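You operate a simulated robot arm through the tools that you are given. There is no shell and no other tool.

You are at the controls of a simulated robot arm. One attempt, no reset.

JOB
Torque the six snugged bolts in numbered order to the plate's figure.
Fine: this is the final pass; set the torque dial first; one run a bolt; wrench back in its holster.

The check looks at the end state, three seconds after you hand in, the way a careful person would. Anything else that was tipped, shoved, dropped, spilled or broken makes it a failure.

ROBOT AND FRAMES
A 7-joint arm with a fingered hand, fixed in place. Base frame: the origin is on the floor under the middle of its stand, x ahead of it, y to its left, z up; the work surface is at about z = 75. Readings come in cm, degrees, newtons and seconds.
It reaches about 108.9 cm from its shoulder. Its first joint turns from -149.0 to 149.0 degrees. Payload 3.5 kg.
The TCP is the grasp point between the finger pads, 3 cm short of the fingertips. In the tool frame z runs along the fingers and y along their closing line. The gripper opens to 10.4 cm; its body begins 3.5 cm behind the TCP. The gripper is a hand of 4 fingers: y runs from the thumb to the fingers, the wrist lies at [-1.5, -11, -18.6] in the tool frame, and closing takes about 1.5 s.
Orientation is that of the tool frame in the base frame, as a unit quaternion [w, x, y, z]. With the fingers straight down and the wrist toward the robot, the tool's x, y and z point along [0, 1, 0], [1, 0, 0] and [0, 0, -1] of the base frame.

CONTROLS
- The arm moves only by the tool arm_command. Its argument "commands" is a list of rows, each a list of 6 numbers: the shift along the tool's x, y, z in cm, then the turn, a rotation vector about the tool's x, y, z in degrees. In form: [[dx, dy, dz, ax, ay, az], ...]. A call has 1 to 20 rows; each row shifts and turns the commanded pose from where the row before left it, along the tool's axes as they then stand. "jaw" is the gripper command, from -1 (shut) to 1 (fully open), values between in proportion, set as the call begins (left out, the last holds). Rows are played at 5 a second. More than 5 cm and 8.6 degrees between two rows, or a gripper value outside its range, and nothing of the call is played. A pose out of reach is approached as far as the arm can. The call stops where the force on the tool passes 40 N (or 10 N more than at its start, if that is more) or the arm is blocked; 0.2 s more then pass. The fingers move at their own pace (about 4.5 cm/s each) and stop on an object; they squeeze with about 30 N. The grip force told is the motor's: it shows also when the fingers shut on nothing. Time passes only in rows, and 0.2 s behind the last, so rows that do not move let the fingers close. It gives the time, the measured TCP pose, the force on the tool (base axes), the opening and the grip force at its end, in the units of the frame above (readings bear some noise), with the torque about the TCP (base axes, N m) and any sound that the robot's microphone picked up.
- Cameras (640 x 400 px; columns grow to the right, rows downward): "scene" is fixed at [40.05, -49.95, 172.1]; the picture's right is [1.00, -0.09, 0.00], its down [-0.05, -0.60, -0.80] and it looks along [0.07, 0.79, -0.60] (base axes); focal length 317 px, centre (320, 200). "wrist" rides on the gripper at [6.1, -9.2, -13] in the tool frame; the picture's right is [-0.81, 0.28, -0.52], its down [-0.53, -0.71, 0.46] and it looks along [-0.24, 0.64, 0.72] (tool axes); focal length 275 px, centre (320, 200). There is no depth. A picture from a camera that has moved, and an enlarged one, comes with that camera's place and axes in the base frame and with its lens.
- grab_frame(camera): a new picture of that camera. The clock stands still meanwhile.
- move_column(by): slides the trunk up (or, below 0, down) by that many cm; the arm rides with it, the base frame stays. It gives what a move gives, with no picture.
- grasp_type(shape): the hand has 4 fingers and takes this shape, open, in about a second: jaw (thumb against the fingers, like two jaws); tri (thumb and two fingers); tip (a fingertip pinch); poke (one finger out to press); point (the index stretched); flat (the hand flat); cup (the hand cupped); fist (a fist). The gripper value then closes the fingers along that shape, each until it touches; the sizes above hold for jaw. It gives what a move gives, with no picture.
- inspect(camera, box): a new picture of the part [left, top, right, bottom] of that camera's present view, enlarged. The clock stands still meanwhile.
- finish_job(): hands the job in; it is judged then, once.

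Nothing tells you positions but the pictures and the camera data. Unless the task says otherwise, let go and move clear before handing in.

The tools are called after ">>>" as a command line: name --pt "numbers of a row" for each row, then --argument value for the rest, lists and objects as JSON in quotes. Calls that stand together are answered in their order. arm_command: Moves the arm, as the interface text tells. Its arguments: {"type":"object","properties":{"commands":{"type":"array","items":{"type":"array","items":{"type":"number"}}},"jaw":{"type":"number"}},"required":["commands"]} The other tools are called the same way: move_column (by) moves the trunk up or down; grasp_type (shape) gives the hand a shape; grab_frame (camera) takes a picture; inspect (camera, box) takes an enlarged picture of a part of a camera's view; finish_job () hands the job in.

At the start:

```text
time_s: 0.0
tcp_pos: [32.68, 49.34, 130.09]
tool_rot: [-0.001, 0.708, 0.706, -0.001]
contact_force: [-0.6, 0.2, 0.1]
wrist_torque: [0.02, -0.01, -0.03]
opening: 10.39
finger_force: 0.0
shape: jaw
trunk travel left (down, up): [-60.0, 11.0]
```

scene: 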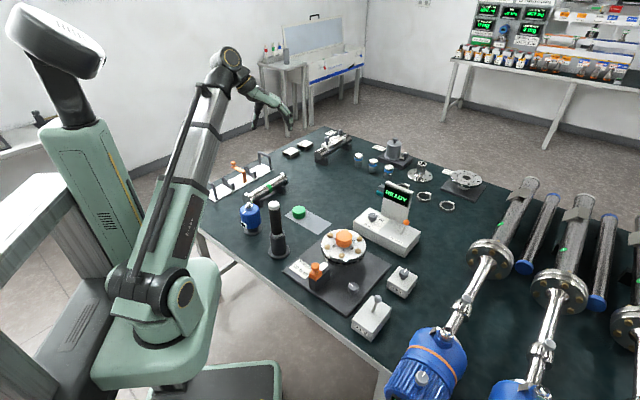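
wrist: 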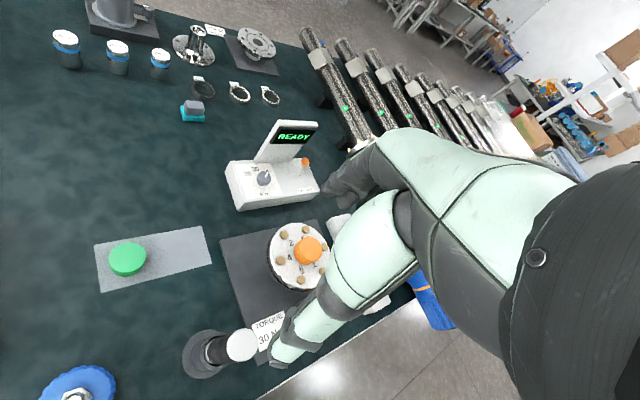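

I see a workbench with a bolted flange on a plate, a controller showing READY, and a black wrench-like tool in a holster. I'll first look closely at these before moving.

>>> inspect --camera "scene" --box '[270, 170, 430, 350]'

>>> inspect --camera "wrist" --box '[180, 100, 420, 380]'

>>> inspect --camera "scene" --box '[220, 150, 340, 270]'

```text
2.22 times, centred on (350, 260) of scene
camera zoom: at [40.05, -49.95, 172.1], right [1.0, -0.09, 0.0], down [-0.05, -0.6, -0.8], along [0.07, 0.79, -0.6], focal length 705 px, centre (253, 67)
```

zoom: 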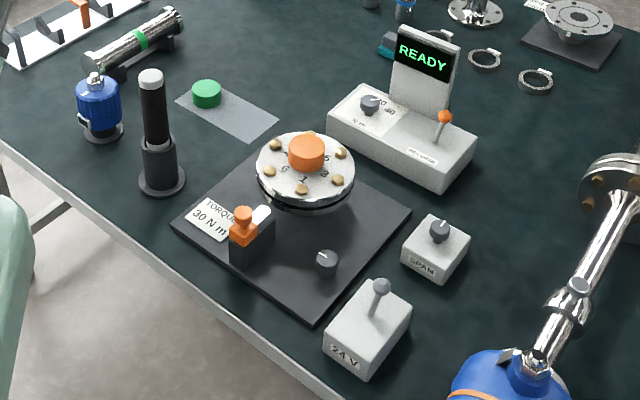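

```text
1.43 times, centred on (300, 240) of wrist
camera zoom: at [23.64, 55.6, 143.26], right [0.28, -0.81, 0.52], down [-0.71, -0.53, -0.46], along [0.64, -0.24, -0.72], focal length 393 px, centre (349, 143)
```

zoom: 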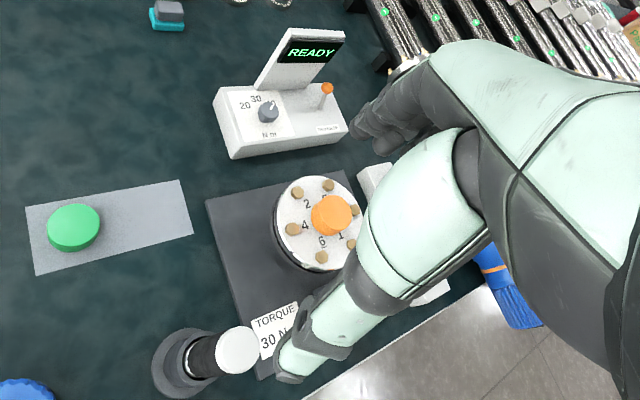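

```text
3.33 times, centred on (280, 210) of scene
camera zoom: at [40.05, -49.95, 172.1], right [1.0, -0.09, 0.0], down [-0.05, -0.6, -0.8], along [0.07, 0.79, -0.6], focal length 1058 px, centre (453, 167)
```

zoom: 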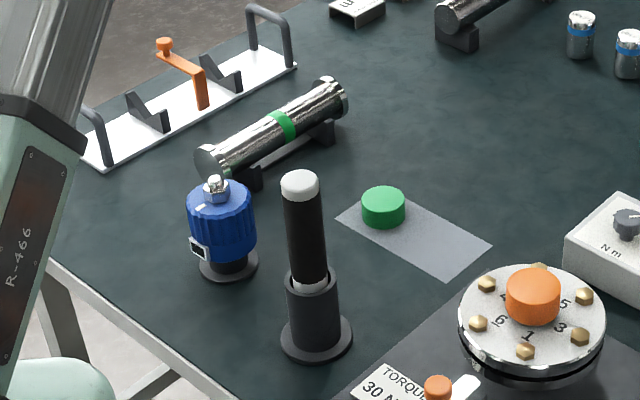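

The plate reads "TORQUE 30 N m", and the controller has a dial and a lever. I'll zoom in further on labels and bolt numbers.

>>> inspect --camera "scene" --box '[350, 175, 430, 260]'

>>> inspect --camera "scene" --box '[315, 220, 375, 270]'

>>> inspect --camera "scene" --box '[280, 250, 370, 320]'

>>> inspect --camera "wrist" --box '[220, 110, 330, 220]'

>>> inspect --camera "wrist" --box '[240, 210, 350, 310]'

>>> inspect --camera "scene" --box '[345, 255, 425, 350]'

```text
4.71 times, centred on (390, 218) of scene
camera zoom: at [40.05, -49.95, 172.1], right [1.0, -0.09, 0.0], down [-0.05, -0.6, -0.8], along [0.07, 0.79, -0.6], focal length 1494 px, centre (-9, 118)
```

zoom: 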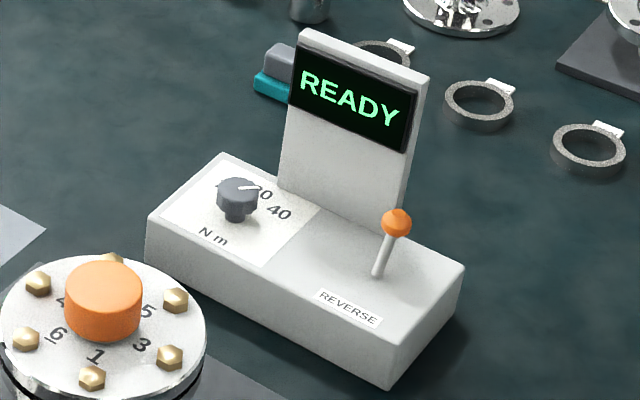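

```text
8.00 times, centred on (345, 245) of scene
camera zoom: at [40.05, -49.95, 172.1], right [1.0, -0.09, 0.0], down [-0.05, -0.6, -0.8], along [0.07, 0.79, -0.6], focal length 2539 px, centre (120, -160)
```

zoom: 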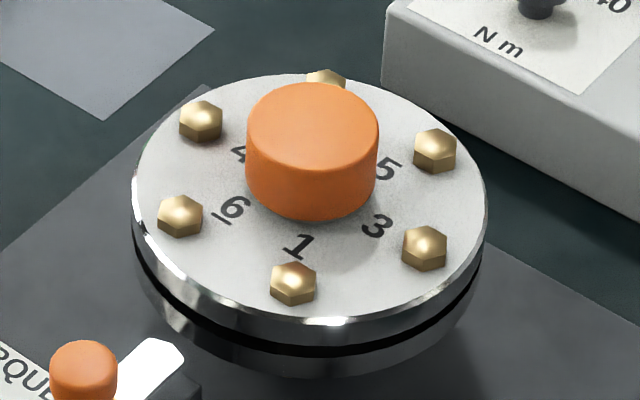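

```text
5.71 times, centred on (325, 285) of scene
camera zoom: at [40.05, -49.95, 172.1], right [1.0, -0.09, 0.0], down [-0.05, -0.6, -0.8], along [0.07, 0.79, -0.6], focal length 1814 px, centre (291, -286)
```

zoom: 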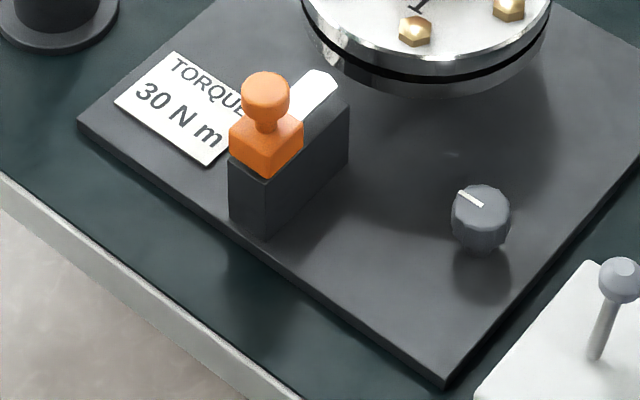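

```text
3.64 times, centred on (275, 165) of wrist
camera zoom: at [23.64, 55.6, 143.26], right [0.28, -0.81, 0.52], down [-0.71, -0.53, -0.46], along [0.64, -0.24, -0.72], focal length 1001 px, centre (484, 327)
```

zoom: 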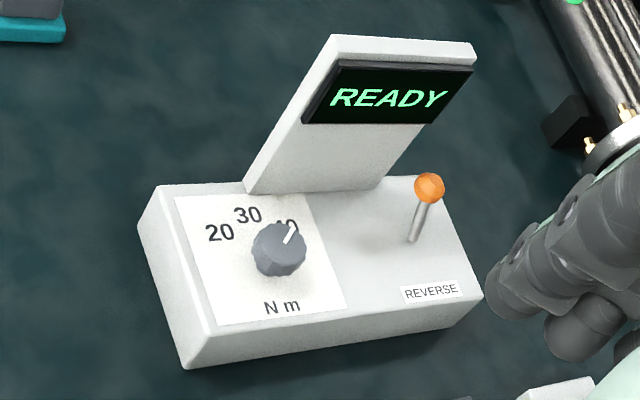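

```text
4.00 times, centred on (295, 260) of wrist
camera zoom: at [23.64, 55.6, 143.26], right [0.28, -0.81, 0.52], down [-0.71, -0.53, -0.46], along [0.64, -0.24, -0.72], focal length 1101 px, centre (420, -40)
```

zoom: 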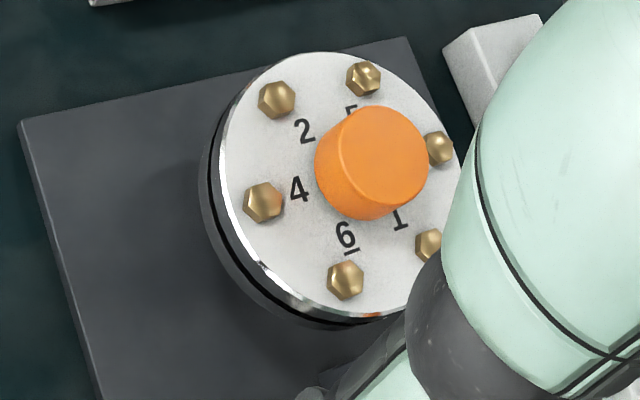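

```text
4.21 times, centred on (385, 302) of scene
camera zoom: at [40.05, -49.95, 172.1], right [1.0, -0.09, 0.0], down [-0.05, -0.6, -0.8], along [0.07, 0.79, -0.6], focal length 1336 px, centre (46, -232)
```

zoom: 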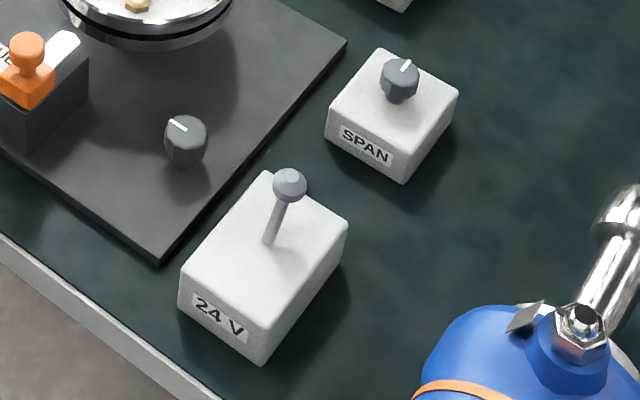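

I take the wrench (black handle with a white cap) to stand at about (31, 44), top near z≈100. The flange centre is about (56.6, 35.5), its top at z≈86, and the torque dial is near (72, 53), pointing towards 40. I'll bring the hand over the wrench, staying well above it, to get a closer view.

>>> arm_command --pt "-1.4 -0.4 3.6 0 0 0" --pt "-1.4 -0.4 3.6 0 0 0" --pt "-1.4 -0.4 3.6 0 0 0" --pt "-1.4 -0.4 3.6 0 0 0" --pt "0 0 0 0 0 0" --jaw 1

>>> grab_frame --camera "wrist"

>>> grab_frame --camera "scene"

```text
time_s: 1.2
tcp_pos: [31.33, 43.88, 115.8]
tool_rot: [-0.001, 0.707, 0.707, 0.0]
contact_force: [-0.7, -0.7, 0.0]
wrist_torque: [0.0, -0.02, 0.01]
opening: 10.38
finger_force: 0.1
shape: jaw
trunk travel left (down, up): [-60.0, 11.0]
```

```text
taken
camera wrist: at [22.18, 50.09, 128.91], right [0.28, -0.81, 0.52], down [-0.71, -0.53, -0.46], along [0.64, -0.24, -0.72], focal length 275 px, centre (320, 200)
```

wrist: 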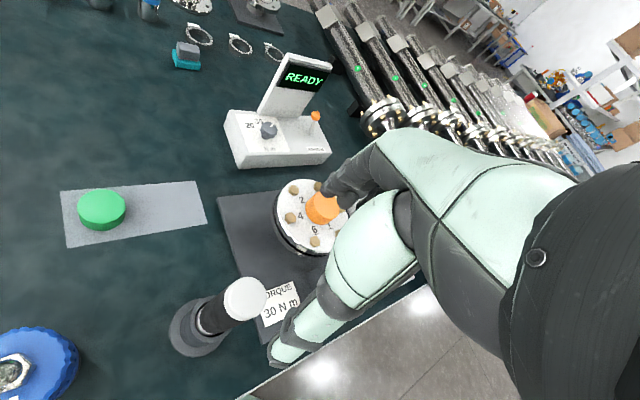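

```text
taken
```

scene: 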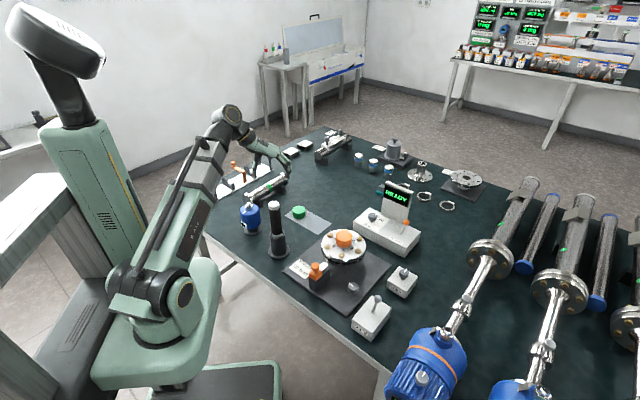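

The wrench cap appears directly beneath the hand, as expected. I'll zoom in on it and on the controller.

>>> inspect --camera "wrist" --box '[150, 250, 310, 370]'

>>> inspect --camera "scene" --box '[255, 190, 305, 270]'

>>> inspect --camera "wrist" --box '[220, 50, 340, 170]'

>>> inspect --camera "wrist" --box '[260, 170, 360, 260]'

```text
3.33 times, centred on (230, 310) of wrist
camera zoom: at [22.18, 50.09, 128.91], right [0.28, -0.81, 0.52], down [-0.71, -0.53, -0.46], along [0.64, -0.24, -0.72], focal length 918 px, centre (620, -167)
```

zoom: 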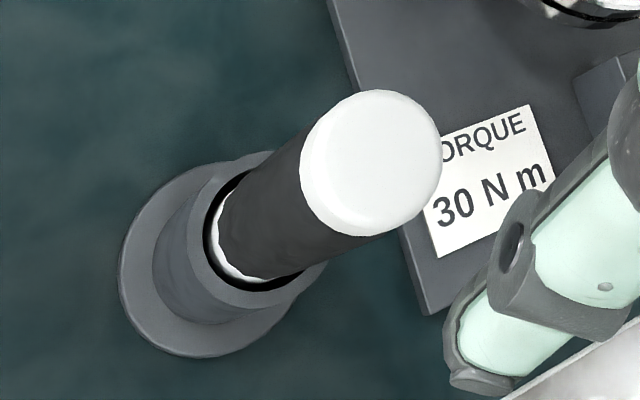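

```text
5.00 times, centred on (280, 230) of scene
camera zoom: at [40.05, -49.95, 172.1], right [1.0, -0.09, 0.0], down [-0.05, -0.6, -0.8], along [0.07, 0.79, -0.6], focal length 1587 px, centre (520, 50)
```

zoom: 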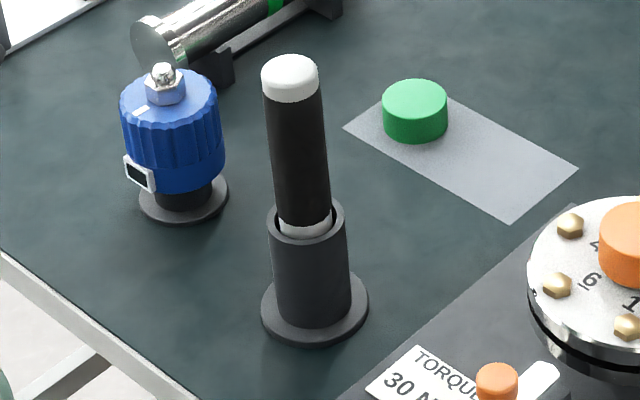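

```text
3.33 times, centred on (280, 110) of wrist
camera zoom: at [22.18, 50.09, 128.91], right [0.28, -0.81, 0.52], down [-0.71, -0.53, -0.46], along [0.64, -0.24, -0.72], focal length 918 px, centre (453, 500)
```

zoom: 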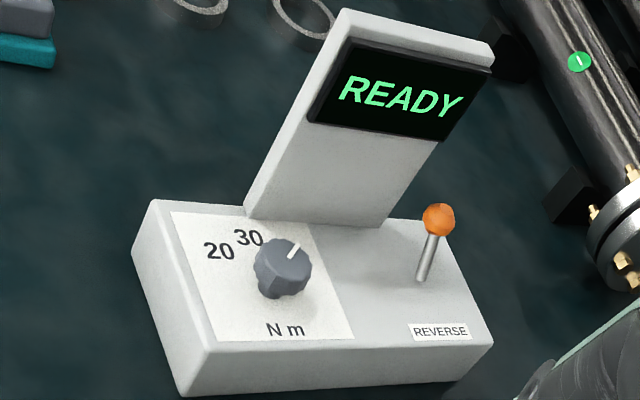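

```text
4.44 times, centred on (310, 215) of wrist
camera zoom: at [22.18, 50.09, 128.91], right [0.28, -0.81, 0.52], down [-0.71, -0.53, -0.46], along [0.64, -0.24, -0.72], focal length 1224 px, centre (364, 133)
```

zoom: 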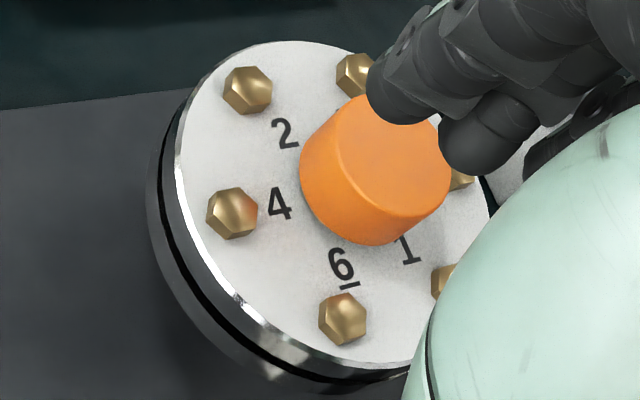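

The dial pointer currently points along +x, at 40. The labels lie at 45° steps (20 at about 87°, 30 at about 42°, 40 at about −3°), so the dial needs about +45° to reach 30. I'll move the hand high above the dial and yaw it clear of the display upright.

>>> arm_command --pt "1.04 4.5 0 0 0 0" --pt "1.04 4.5 0 0 0 0" --pt "1.04 4.5 0 0 0 0" --pt "1.04 4.5 0 0 0 0" --pt "1.04 4.5 0 0 0 0" --pt "1.04 4.5 0 0 0 0" --pt "1.04 4.5 0 0 0 0" --pt "1.04 4.5 0 0 0 0" --pt "1.04 4.5 0 0 0 0" --pt "0 0 0 0 0 8" --pt "0 0 0 0 0 8" --pt "0 0 0 0 0 8" --pt "0 0 0 0 0 8" --pt "0 0 0 0 0 8" --pt "0 0 0 0 0 8" --pt "0 0 0 0 0 8" --pt "0 0 0 0 0 8" --pt "0 0 0 0 0 0" --pt "0 0 0 0 0 0"

>>> grab_frame --camera "wrist"

>>> grab_frame --camera "scene"

```text
time_s: 5.2
tcp_pos: [69.86, 51.32, 115.03]
tool_rot: [0.0, 0.974, 0.226, 0.001]
contact_force: [-0.2, 0.2, 0.7]
wrist_torque: [0.01, 0.0, 0.0]
opening: 10.38
finger_force: 0.0
shape: jaw
out of reach, approached as far as the arm can: row 16, 17
trunk travel left (down, up): [-60.0, 11.0]
```

```text
taken
camera wrist: at [71.45, 62.35, 128.17], right [-0.61, -0.6, 0.52], down [-0.79, 0.41, -0.46], along [0.07, -0.69, -0.73], focal length 275 px, centre (320, 200)
```

wrist: 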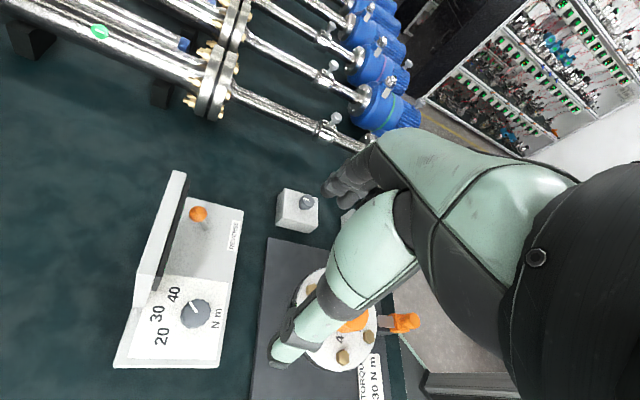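

```text
taken
```

scene: 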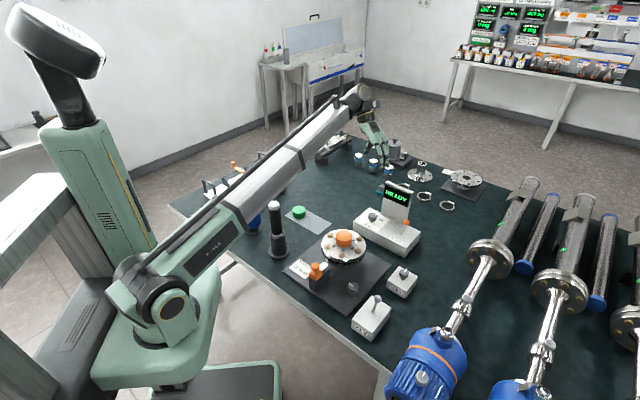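

From here the camera looks down on the controller from the far side, and the last two yaw rows fell a bit short of reach (yaw is now about −64°). I'll zoom in on the dial from here.

>>> inspect --camera "wrist" --box '[110, 260, 250, 370]'

>>> inspect --camera "wrist" --box '[110, 160, 250, 290]'

```text
3.64 times, centred on (180, 315) of wrist
camera zoom: at [71.45, 62.35, 128.17], right [-0.61, -0.6, 0.52], down [-0.79, 0.41, -0.46], along [0.07, -0.69, -0.73], focal length 1001 px, centre (829, -218)
```

zoom: 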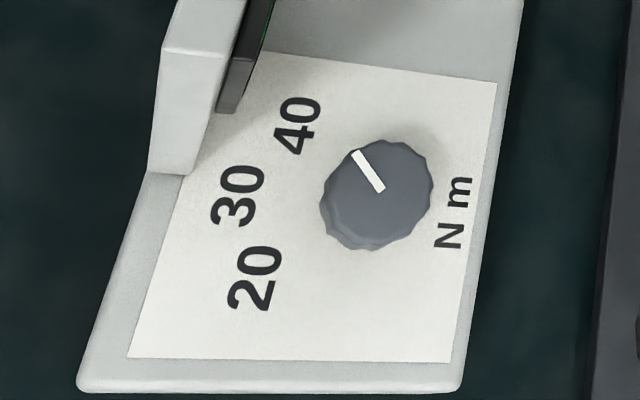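

```text
3.08 times, centred on (180, 225) of wrist
camera zoom: at [71.45, 62.35, 128.17], right [-0.61, -0.6, 0.52], down [-0.79, 0.41, -0.46], along [0.07, -0.69, -0.73], focal length 847 px, centre (751, 123)
```

zoom: 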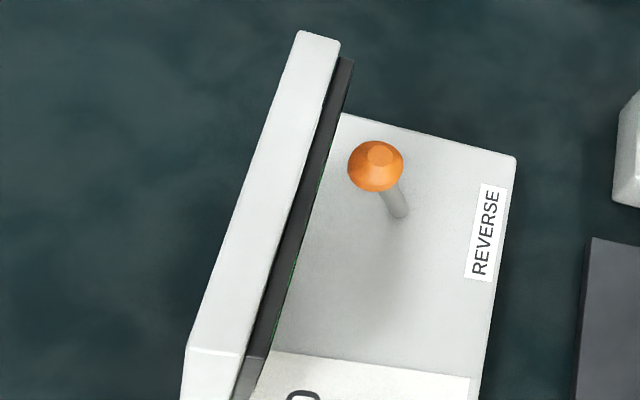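

The dial axis is near (72.1, 53.0), with the pointer at about 0° and the 30 mark at about 45°. The upright is vertical and about 6 cm behind the dial. I'll come down partway over the dial and re-measure.

>>> arm_command --pt "0 0 3.5 0 0 0" --pt "0 0 3.5 0 0 0" --pt "0 0 3.5 0 0 0" --pt "0 0 3.5 0 0 0" --pt "0 0 0 0 0 0"

>>> grab_frame --camera "wrist"

>>> grab_frame --camera "scene"

```text
time_s: 6.4
tcp_pos: [69.62, 51.46, 101.1]
tool_rot: [0.0, 0.975, 0.224, 0.0]
contact_force: [1.1, -0.3, 0.5]
wrist_torque: [0.02, 0.02, -0.02]
opening: 10.39
finger_force: 0.0
shape: jaw
trunk travel left (down, up): [-60.0, 11.0]
```

```text
taken
camera wrist: at [71.29, 62.42, 114.18], right [-0.61, -0.6, 0.52], down [-0.79, 0.41, -0.46], along [0.06, -0.69, -0.72], focal length 275 px, centre (320, 200)
```

wrist: 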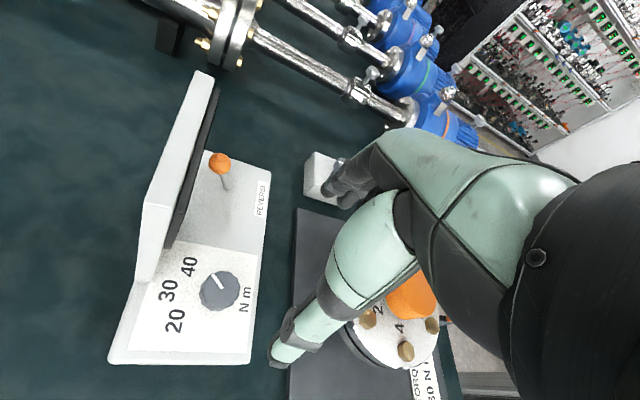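

```text
taken
```

scene: 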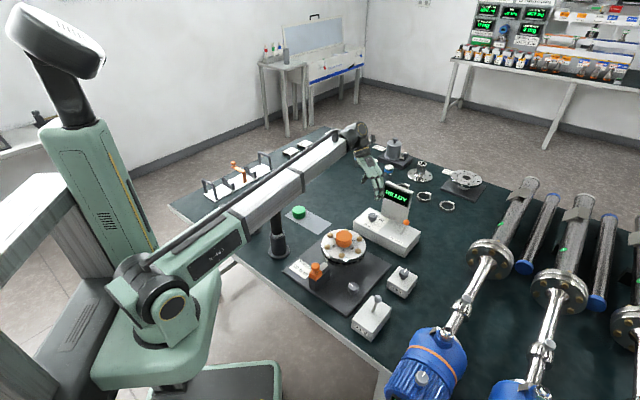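

The arm is nearly at full stretch at this yaw, and the dial reads at about (72.0, 53.0). I'll tilt the hand 20° so the palm leans away from the upright and towards the robot, partly close it, and come down to just above the knob for a check.

>>> arm_command --pt "0 0 0 0 6.67 0" --pt "0 0 0 0 6.67 0" --pt "0 0 0 0 6.66 0" --pt "-0.343 -0.117 3.1 0 0 0" --pt "-0.343 -0.117 3.1 0 0 0" --pt "-0.343 -0.117 3.1 0 0 0" --pt "0 0 0 0 0 0" --pt "0 0 0 0 0 0" --jaw 0.5

>>> grab_frame --camera "wrist"

>>> grab_frame --camera "scene"

```text
time_s: 8.2
tcp_pos: [71.8, 52.75, 91.88]
tool_rot: [-0.039, 0.96, 0.222, 0.169]
contact_force: [0.0, -0.4, 0.5]
wrist_torque: [0.03, 0.0, 0.02]
opening: 7.88
finger_force: 0.2
shape: jaw
trunk travel left (down, up): [-60.0, 11.0]
```

```text
taken
camera wrist: at [69.09, 61.6, 106.25], right [-0.72, -0.66, 0.21], down [-0.62, 0.49, -0.61], along [0.3, -0.57, -0.76], focal length 275 px, centre (320, 200)
```

wrist: 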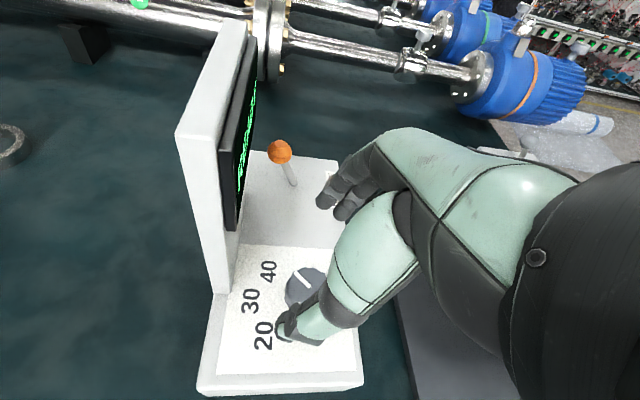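

```text
taken
```

scene: 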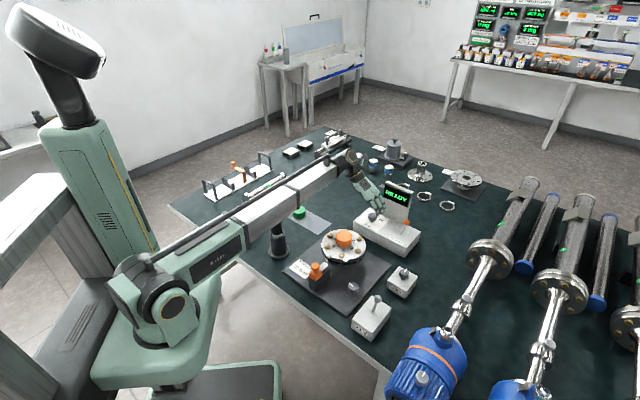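

The hand is tilted and hovering about 5 cm above the knob. The forearm passes near the wrench, so I'll raise the trunk 8 cm for clearance and then look closely at the knob.

>>> move_column --by 8

>>> inspect --camera "wrist" --box '[220, 200, 380, 380]'

>>> inspect --camera "scene" --box '[320, 130, 440, 260]'

```text
time_s: 9.4
tcp_pos: [71.8, 52.73, 99.84]
tool_rot: [-0.04, 0.959, 0.222, 0.169]
contact_force: [-0.1, -0.6, 0.1]
wrist_torque: [-0.01, 0.01, 0.01]
opening: 7.83
finger_force: 0.0
shape: jaw
trunk travel left (down, up): [-68.0, 3.0]
```

```text
2.22 times, centred on (300, 290) of wrist
camera zoom: at [69.1, 61.61, 114.24], right [-0.72, -0.66, 0.21], down [-0.62, 0.49, -0.61], along [0.3, -0.57, -0.76], focal length 612 px, centre (364, 0)
```

zoom: 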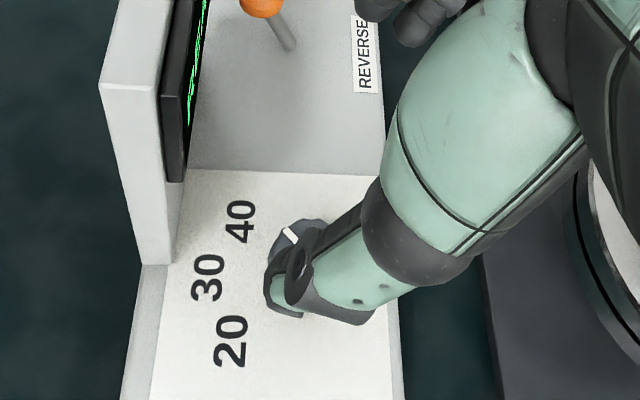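

```text
3.08 times, centred on (380, 195) of scene
camera zoom: at [40.05, -49.95, 172.1], right [1.0, -0.09, 0.0], down [-0.05, -0.6, -0.8], along [0.07, 0.79, -0.6], focal length 977 px, centre (135, 215)
```

zoom: 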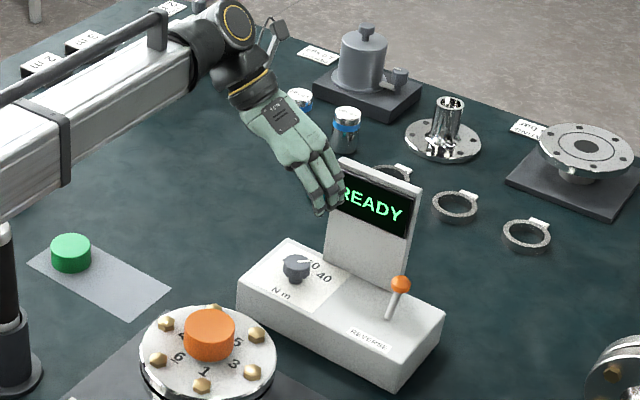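

The hand is clear of the display, and the knob axis comes out at about (71.95, 52.95) with its top near z≈84. I'll descend to just above the knob and check before the final approach.

>>> arm_command --pt "-1.296 -0.051 3.254 0 0 0" --pt "-1.296 -0.051 3.254 0 0 0" --pt "-1.296 -0.051 3.254 0 0 0" --pt "0 0 0 0 0 0" --pt "0 0 0 0 0 0"

>>> inspect --camera "wrist" --box '[220, 180, 380, 360]'

>>> inspect --camera "scene" --box '[340, 150, 440, 260]'

>>> grab_frame --camera "scene"

```text
time_s: 10.6
tcp_pos: [71.49, 52.76, 89.25]
tool_rot: [-0.039, 0.96, 0.221, 0.17]
contact_force: [0.4, -0.3, 0.1]
wrist_torque: [0.03, 0.01, 0.01]
opening: 7.83
finger_force: 0.0
shape: jaw
trunk travel left (down, up): [-68.0, 3.0]
```

```text
2.22 times, centred on (300, 270) of wrist
camera zoom: at [68.66, 61.66, 103.66], right [-0.72, -0.66, 0.21], down [-0.62, 0.49, -0.61], along [0.3, -0.57, -0.76], focal length 612 px, centre (364, 44)
```

zoom: 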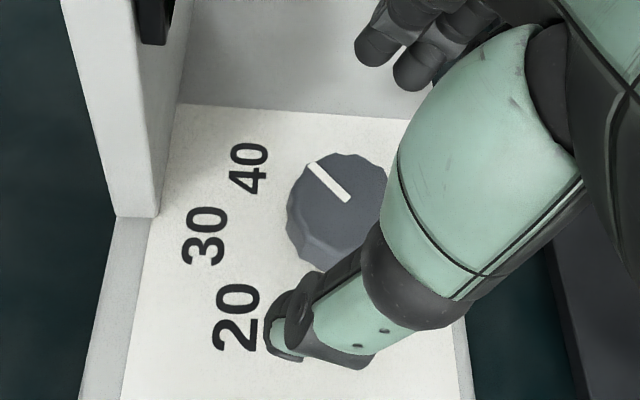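

```text
3.64 times, centred on (390, 205) of scene
camera zoom: at [40.05, -49.95, 172.1], right [1.0, -0.09, 0.0], down [-0.05, -0.6, -0.8], along [0.07, 0.79, -0.6], focal length 1154 px, centre (66, 182)
```

zoom: 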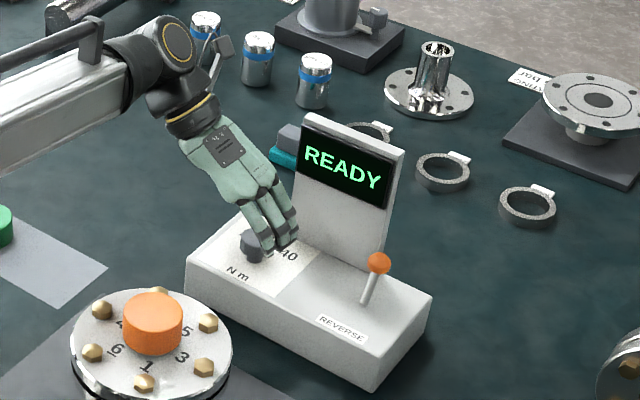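

```text
taken
```

scene: 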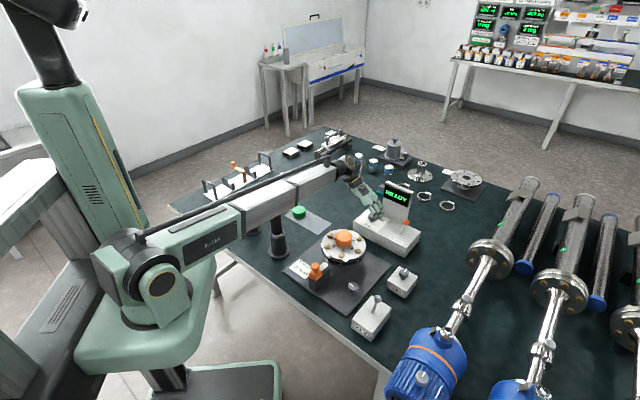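

The hand is aligned over the knob, with thumb and fingers straddling it. I'll make the final descent, then close gently on the knob.

>>> arm_command --pt "-0.54 0.067 1.49 0 0 0" --pt "-0.54 0.067 1.49 0 0 0" --pt "-0.54 0.067 1.49 0 0 0" --pt "0 0 0 0 0 0" --pt "0 0 0 0 0 0"

>>> inspect --camera "wrist" --box '[220, 160, 380, 340]'

>>> inspect --camera "scene" --box '[340, 150, 440, 260]'

```text
time_s: 11.8
tcp_pos: [71.39, 52.63, 84.61]
tool_rot: [-0.04, 0.96, 0.221, 0.169]
contact_force: [-0.8, 0.4, 5.6]
wrist_torque: [-0.27, -0.02, 0.0]
opening: 7.85
finger_force: 0.1
shape: jaw
trunk travel left (down, up): [-68.0, 3.0]
```

```text
2.22 times, centred on (300, 250) of wrist
camera zoom: at [68.69, 61.43, 98.95], right [-0.72, -0.66, 0.21], down [-0.62, 0.49, -0.61], along [0.3, -0.57, -0.76], focal length 612 px, centre (364, 89)
```

zoom: 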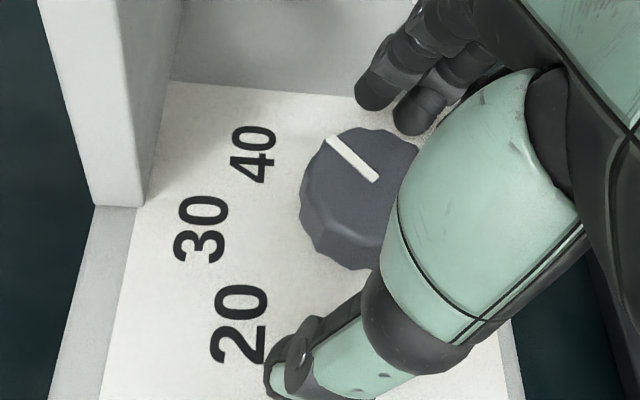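

```text
3.64 times, centred on (390, 205) of scene
camera zoom: at [40.05, -49.95, 172.1], right [1.0, -0.09, 0.0], down [-0.05, -0.6, -0.8], along [0.07, 0.79, -0.6], focal length 1154 px, centre (66, 182)
```

zoom: 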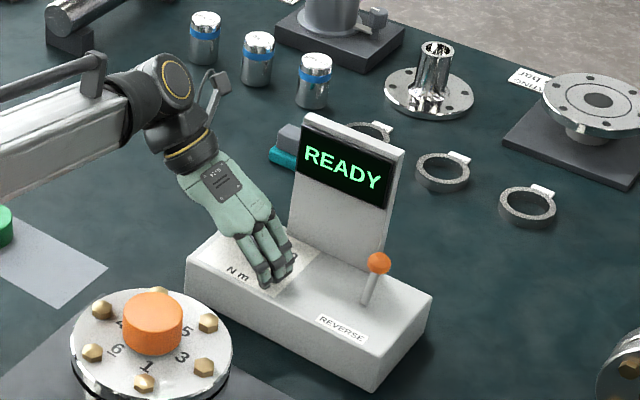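

The fingertips just touched the panel, with about 5.6 N upward. I'll raise 0.6 cm and then close on the knob.

>>> arm_command --pt "0.205 0 -0.564 0 0 0" --pt "0 0 0 0 0 0"

>>> arm_command --pt "0 0 0 0 0 0" --pt "0 0 0 0 0 0" --pt "0 0 0 0 0 0" --pt "0 0 0 0 0 0" --pt "0 0 0 0 0 0" --jaw -0.4

>>> inspect --camera "wrist" --box '[220, 160, 380, 340]'

>>> inspect --camera "scene" --box '[340, 150, 440, 260]'

```text
time_s: 12.4
tcp_pos: [71.49, 52.64, 85.18]
tool_rot: [-0.04, 0.959, 0.221, 0.17]
contact_force: [-0.8, 1.1, 0.4]
wrist_torque: [0.0, 0.0, 0.0]
opening: 7.82
finger_force: 0.1
shape: jaw
trunk travel left (down, up): [-68.0, 3.0]
```

```text
time_s: 13.6
tcp_pos: [71.56, 52.68, 85.15]
tool_rot: [-0.039, 0.959, 0.223, 0.169]
contact_force: [1.2, 4.9, -1.5]
wrist_torque: [0.09, -0.04, 0.05]
opening: 2.96
finger_force: 30.1
shape: jaw
trunk travel left (down, up): [-68.0, 3.0]
```

```text
2.22 times, centred on (300, 250) of wrist
camera zoom: at [68.8, 61.54, 99.54], right [-0.72, -0.66, 0.21], down [-0.62, 0.49, -0.61], along [0.3, -0.57, -0.76], focal length 612 px, centre (364, 89)
```

zoom: 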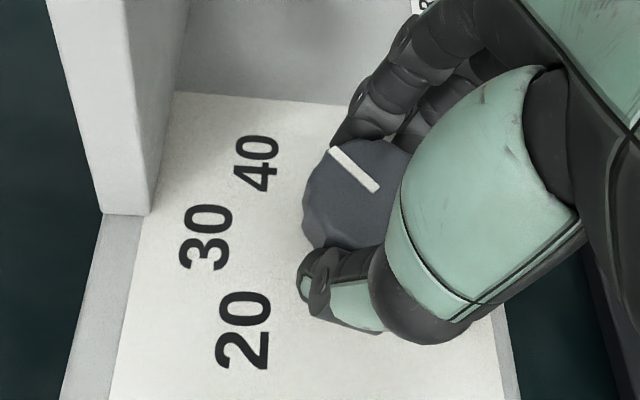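

```text
3.64 times, centred on (390, 205) of scene
camera zoom: at [40.05, -49.95, 172.1], right [1.0, -0.09, 0.0], down [-0.05, -0.6, -0.8], along [0.07, 0.79, -0.6], focal length 1154 px, centre (66, 182)
```

zoom: 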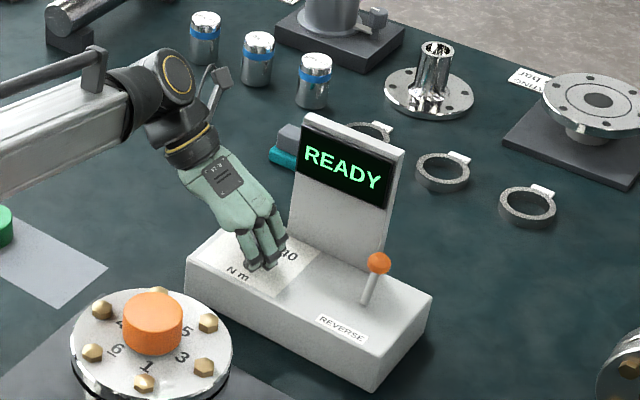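

The knob is gripped at about 3 cm width with 30 N. I'll turn it counter-clockwise (seen from above) in small steps, then check the pointer.

>>> arm_command --pt "0 0.056 0 2.565 0 -7.05" --pt "0 0.056 0 2.565 0 -7.05" --pt "0 0.056 0 2.565 0 -7.05" --pt "0 0 0 0 0 0"

>>> inspect --camera "wrist" --box '[220, 160, 380, 340]'

>>> inspect --camera "scene" --box '[340, 150, 440, 260]'

```text
time_s: 14.6
tcp_pos: [71.51, 52.45, 85.03]
tool_rot: [-0.071, 0.897, 0.406, 0.158]
contact_force: [-3.5, 6.7, -5.2]
wrist_torque: [0.05, 0.03, 0.03]
opening: 2.95
finger_force: 30.2
shape: jaw
trunk travel left (down, up): [-68.0, 3.0]
```

```text
2.22 times, centred on (300, 250) of wrist
camera zoom: at [65.73, 59.58, 99.54], right [-0.41, -0.89, 0.21], down [-0.76, 0.21, -0.61], along [0.5, -0.41, -0.76], focal length 612 px, centre (364, 89)
```

zoom: 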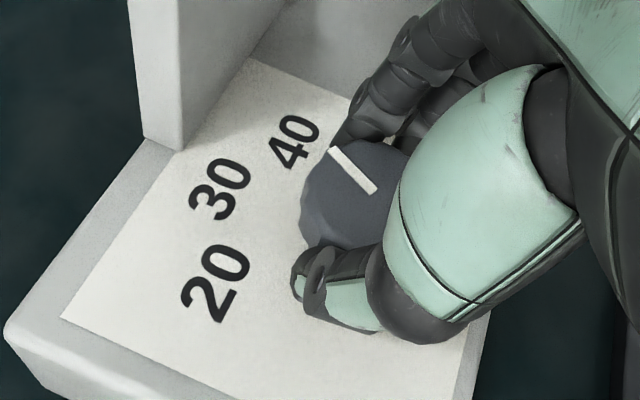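

```text
3.64 times, centred on (390, 205) of scene
camera zoom: at [40.05, -49.95, 172.1], right [1.0, -0.09, 0.0], down [-0.05, -0.6, -0.8], along [0.07, 0.79, -0.6], focal length 1154 px, centre (66, 182)
```

zoom: 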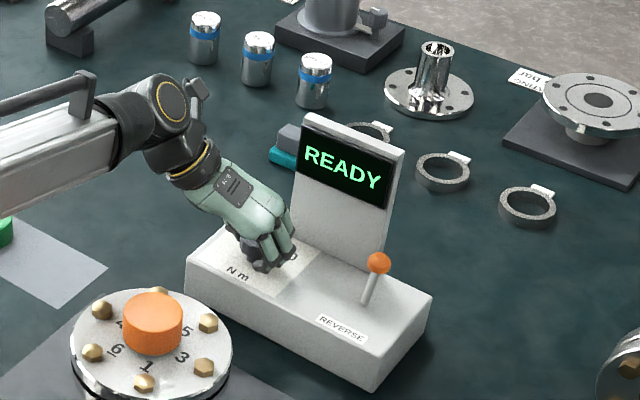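

The knob turned 22.5° with the hand. I'll turn another 22.5°.

>>> arm_command --pt "0 0.056 0 2.565 0 -7.05" --pt "0 0.056 0 2.565 0 -7.05" --pt "0 0.056 0 2.565 0 -7.05" --pt "0 0 0 0 0 0"

>>> inspect --camera "wrist" --box '[220, 160, 380, 340]'

>>> inspect --camera "scene" --box '[340, 150, 440, 260]'

```text
time_s: 15.6
tcp_pos: [71.72, 52.48, 85.23]
tool_rot: [-0.1, 0.801, 0.573, 0.141]
contact_force: [-5.3, 5.4, -7.1]
wrist_torque: [0.08, 0.11, 0.05]
opening: 2.93
finger_force: 29.8
shape: jaw
trunk travel left (down, up): [-68.0, 3.0]
```

```text
2.22 times, centred on (300, 250) of wrist
camera zoom: at [63.63, 56.64, 99.53], right [-0.04, -0.98, 0.21], down [-0.79, -0.1, -0.61], along [0.62, -0.19, -0.76], focal length 612 px, centre (364, 89)
```

zoom: 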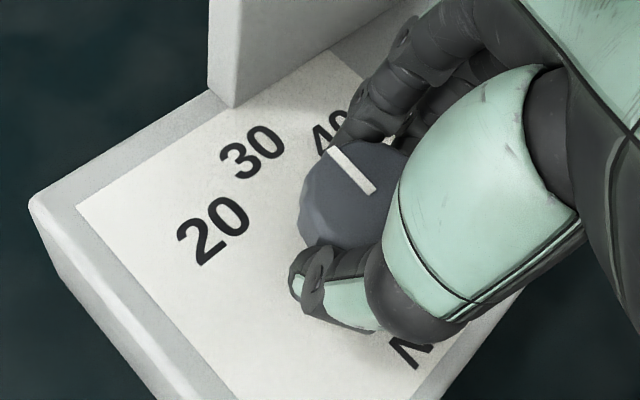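

```text
3.64 times, centred on (390, 205) of scene
camera zoom: at [40.05, -49.95, 172.1], right [1.0, -0.09, 0.0], down [-0.05, -0.6, -0.8], along [0.07, 0.79, -0.6], focal length 1154 px, centre (66, 182)
```

zoom: 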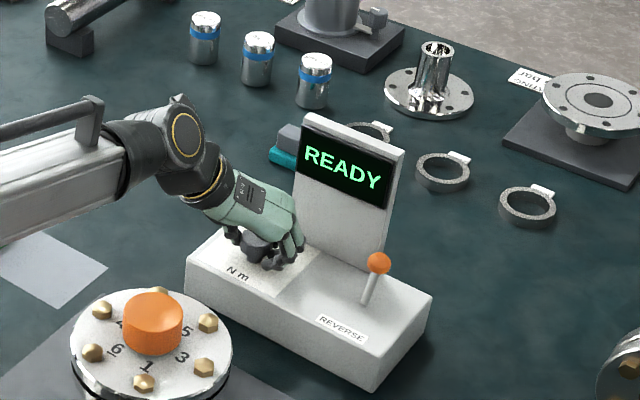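

The pointer now measures about 44.5°, right at the 30 mark. I'll release, rise straight up, and verify.

>>> arm_command --pt "0 0 0 0 0 0" --pt "0 0 0 0 0 0" --pt "0 0 0 0 0 0" --pt "0 0 0 0 0 0" --jaw 0.2

>>> arm_command --pt "0.684 0 -1.88 0 0 0" --pt "0.684 0 -1.88 0 0 0" --pt "1.197 0 -3.29 0 0 0" --pt "1.197 0 -3.29 0 0 0" --pt "1.197 0 -3.29 0 0 0" --pt "0 0 0 0 0 0"

>>> inspect --camera "wrist" --box '[200, 160, 380, 360]'

>>> inspect --camera "scene" --box '[350, 180, 430, 260]'

```text
time_s: 16.6
tcp_pos: [71.7, 52.25, 85.23]
tool_rot: [-0.101, 0.802, 0.572, 0.141]
contact_force: [-0.4, 0.0, 0.6]
wrist_torque: [0.0, 0.02, -0.03]
opening: 6.21
finger_force: 0.0
shape: jaw
trunk travel left (down, up): [-68.0, 3.0]
```

```text
time_s: 18.0
tcp_pos: [71.65, 52.37, 99.81]
tool_rot: [-0.1, 0.802, 0.572, 0.142]
contact_force: [-1.2, -0.7, 0.7]
wrist_torque: [0.0, 0.01, 0.02]
opening: 6.22
finger_force: 0.1
shape: jaw
trunk travel left (down, up): [-68.0, 3.0]
```

```text
2.00 times, centred on (290, 260) of wrist
camera zoom: at [63.6, 56.58, 114.15], right [-0.04, -0.98, 0.21], down [-0.79, -0.09, -0.61], along [0.62, -0.19, -0.76], focal length 551 px, centre (380, 80)
```

zoom: 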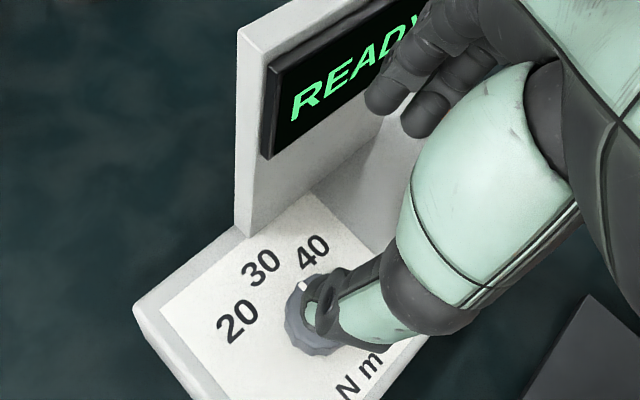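

```text
5.00 times, centred on (390, 220) of scene
camera zoom: at [40.05, -49.95, 172.1], right [1.0, -0.09, 0.0], down [-0.05, -0.6, -0.8], along [0.07, 0.79, -0.6], focal length 1587 px, centre (-30, 100)
```

zoom: 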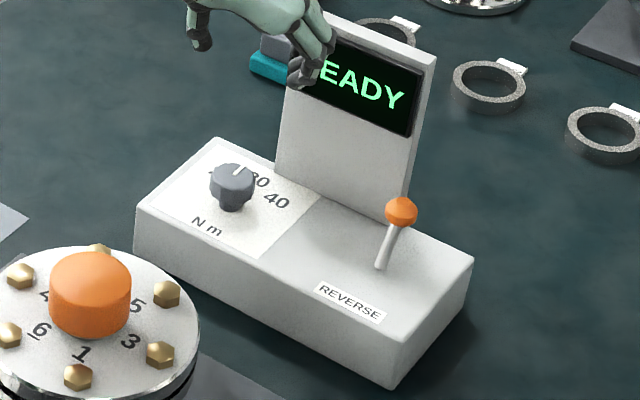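

I want a better look at the pointer angle, so I'll zoom in more and move the hand aside for an unobstructed view.

>>> inspect --camera "scene" --box '[362, 200, 392, 225]'

>>> arm_command --pt "0 -3.5 -3 0 0 0" --pt "0 -3.5 -3 0 0 0" --pt "0 -3.5 -3 0 0 0" --pt "0 0 0 0 0 0"

>>> grab_frame --camera "wrist"

```text
16.00 times, centred on (377, 212) of scene
camera zoom: at [40.05, -49.95, 172.1], right [1.0, -0.09, 0.0], down [-0.05, -0.6, -0.8], along [0.07, 0.79, -0.6], focal length 5079 px, centre (-592, 0)
```

zoom: 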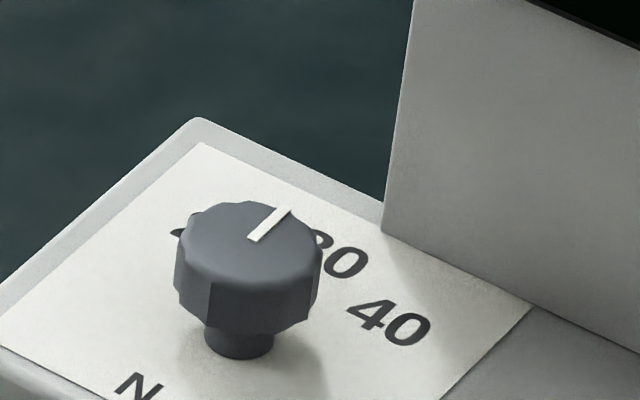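

```text
time_s: 19.0
tcp_pos: [61.0, 52.83, 108.26]
tool_rot: [-0.1, 0.801, 0.572, 0.142]
contact_force: [-0.5, -0.1, 0.3]
wrist_torque: [-0.02, 0.03, 0.0]
opening: 6.22
finger_force: 0.0
shape: jaw
trunk travel left (down, up): [-68.0, 3.0]
```

```text
taken
camera wrist: at [52.9, 57.05, 122.65], right [-0.05, -0.98, 0.21], down [-0.79, -0.09, -0.61], along [0.62, -0.19, -0.76], focal length 275 px, centre (320, 200)
```

wrist: 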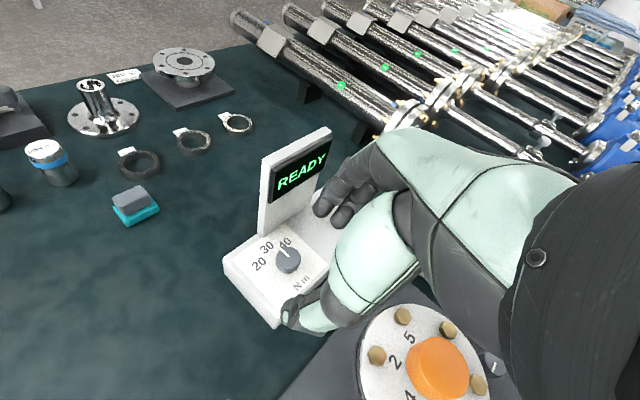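

>>> inspect --camera "wrist" --box '[240, 225, 330, 295]'

>>> inspect --camera "wrist" --box '[200, 100, 360, 330]'

```text
5.71 times, centred on (285, 260) of wrist
camera zoom: at [52.9, 57.05, 122.65], right [-0.05, -0.98, 0.21], down [-0.79, -0.09, -0.61], along [0.62, -0.19, -0.76], focal length 1573 px, centre (520, -143)
```

zoom: 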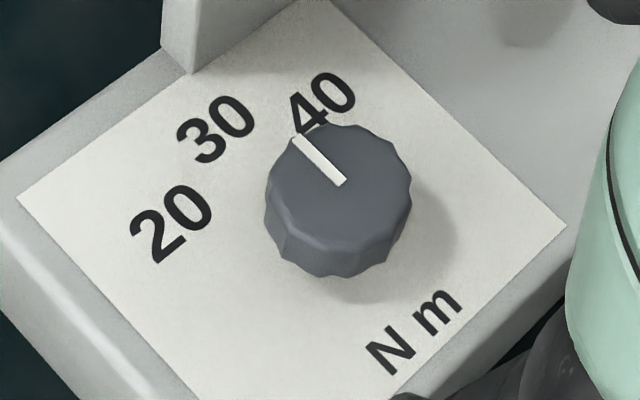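

```text
1.74 times, centred on (280, 215) of wrist
camera zoom: at [52.9, 57.05, 122.65], right [-0.05, -0.98, 0.21], down [-0.79, -0.09, -0.61], along [0.62, -0.19, -0.76], focal length 479 px, centre (390, 174)
```

zoom: 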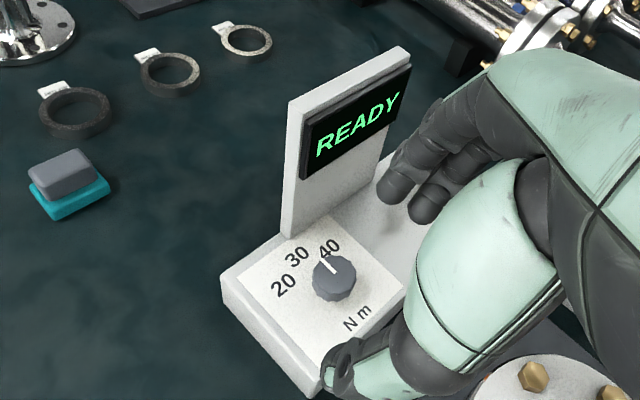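

The pointer measures 45–49° across several views, which matches the 30 mark, so the dial is set. Next I'll return the hand to vertical at a safe height and go over to the wrench.

>>> arm_command --pt "1.37 0 -3.76 0 0 0" --pt "1.37 0 -3.76 0 0 0" --pt "0 0 0 0 -6.67 0" --pt "0 0 0 0 -6.67 0" --pt "0 0 0 0 -6.66 0" --pt "0 0 0 0 0 -6.3" --pt "0 0 0 0 0 -6.3" --pt "0 0 0 0 0 -6.3" --pt "-1.3 -4.29 0 0 0 0" --pt "-1.3 -4.29 0 0 0 0" --pt "-1.3 -4.29 0 0 0 0" --pt "-1.3 -4.29 0 0 0 0" --pt "-1.3 -4.29 0 0 0 0" --pt "-1.3 -4.29 0 0 0 0" --pt "-1.3 -4.29 0 0 0 0" --pt "0 0 0 0 0 0" --pt "0 0 0 0 0 0" --jaw 0.6

>>> grab_frame --camera "wrist"

>>> grab_frame --camera "scene"

```text
time_s: 22.6
tcp_pos: [30.7, 43.62, 116.18]
tool_rot: [0.0, 0.708, 0.706, -0.001]
contact_force: [-0.3, 0.1, -0.9]
wrist_torque: [0.01, -0.02, -0.01]
opening: 8.32
finger_force: 0.0
shape: jaw
trunk travel left (down, up): [-68.0, 3.0]
```

```text
taken
camera wrist: at [21.71, 49.79, 129.34], right [0.27, -0.81, 0.52], down [-0.71, -0.53, -0.46], along [0.64, -0.24, -0.72], focal length 275 px, centre (320, 200)
```

wrist: 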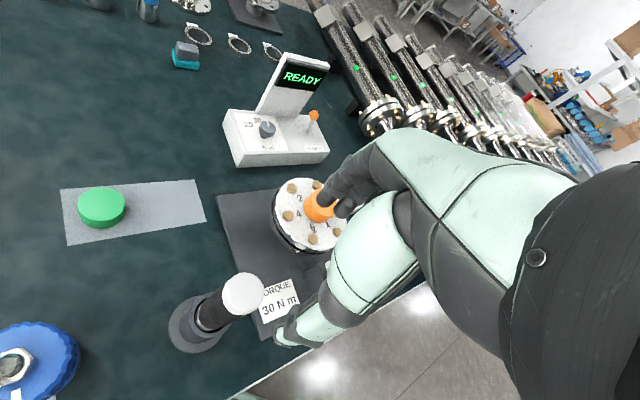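

```text
taken
```

scene: 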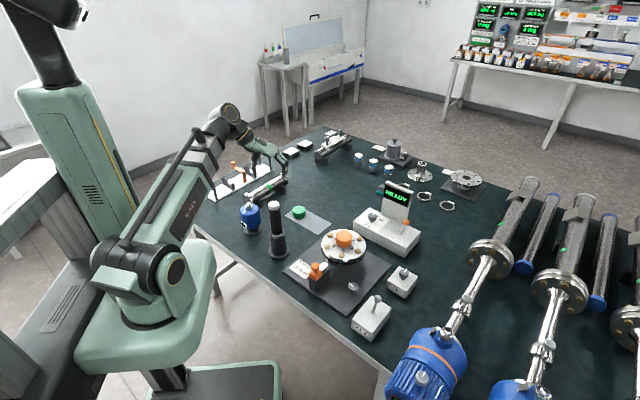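

I'm back above the wrench. I'll measure the cap precisely in both views.

>>> inspect --camera "wrist" --box '[160, 260, 280, 360]'

>>> inspect --camera "scene" --box '[255, 195, 305, 265]'

```text
4.00 times, centred on (220, 310) of wrist
camera zoom: at [21.71, 49.79, 129.34], right [0.27, -0.81, 0.52], down [-0.71, -0.53, -0.46], along [0.64, -0.24, -0.72], focal length 1101 px, centre (720, -240)
```

zoom: 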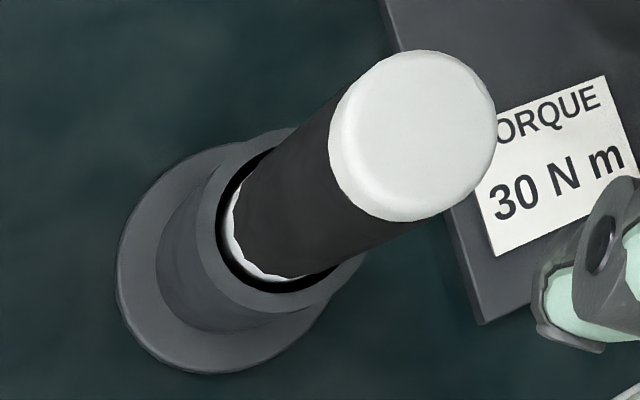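

```text
5.71 times, centred on (280, 230) of scene
camera zoom: at [40.05, -49.95, 172.1], right [1.0, -0.09, 0.0], down [-0.05, -0.6, -0.8], along [0.07, 0.79, -0.6], focal length 1814 px, centre (549, 29)
```

zoom: 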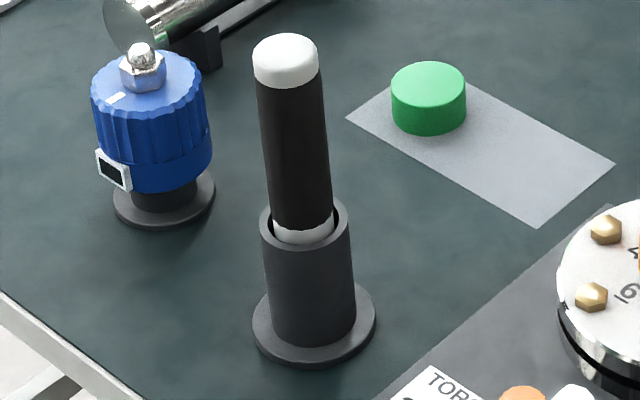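

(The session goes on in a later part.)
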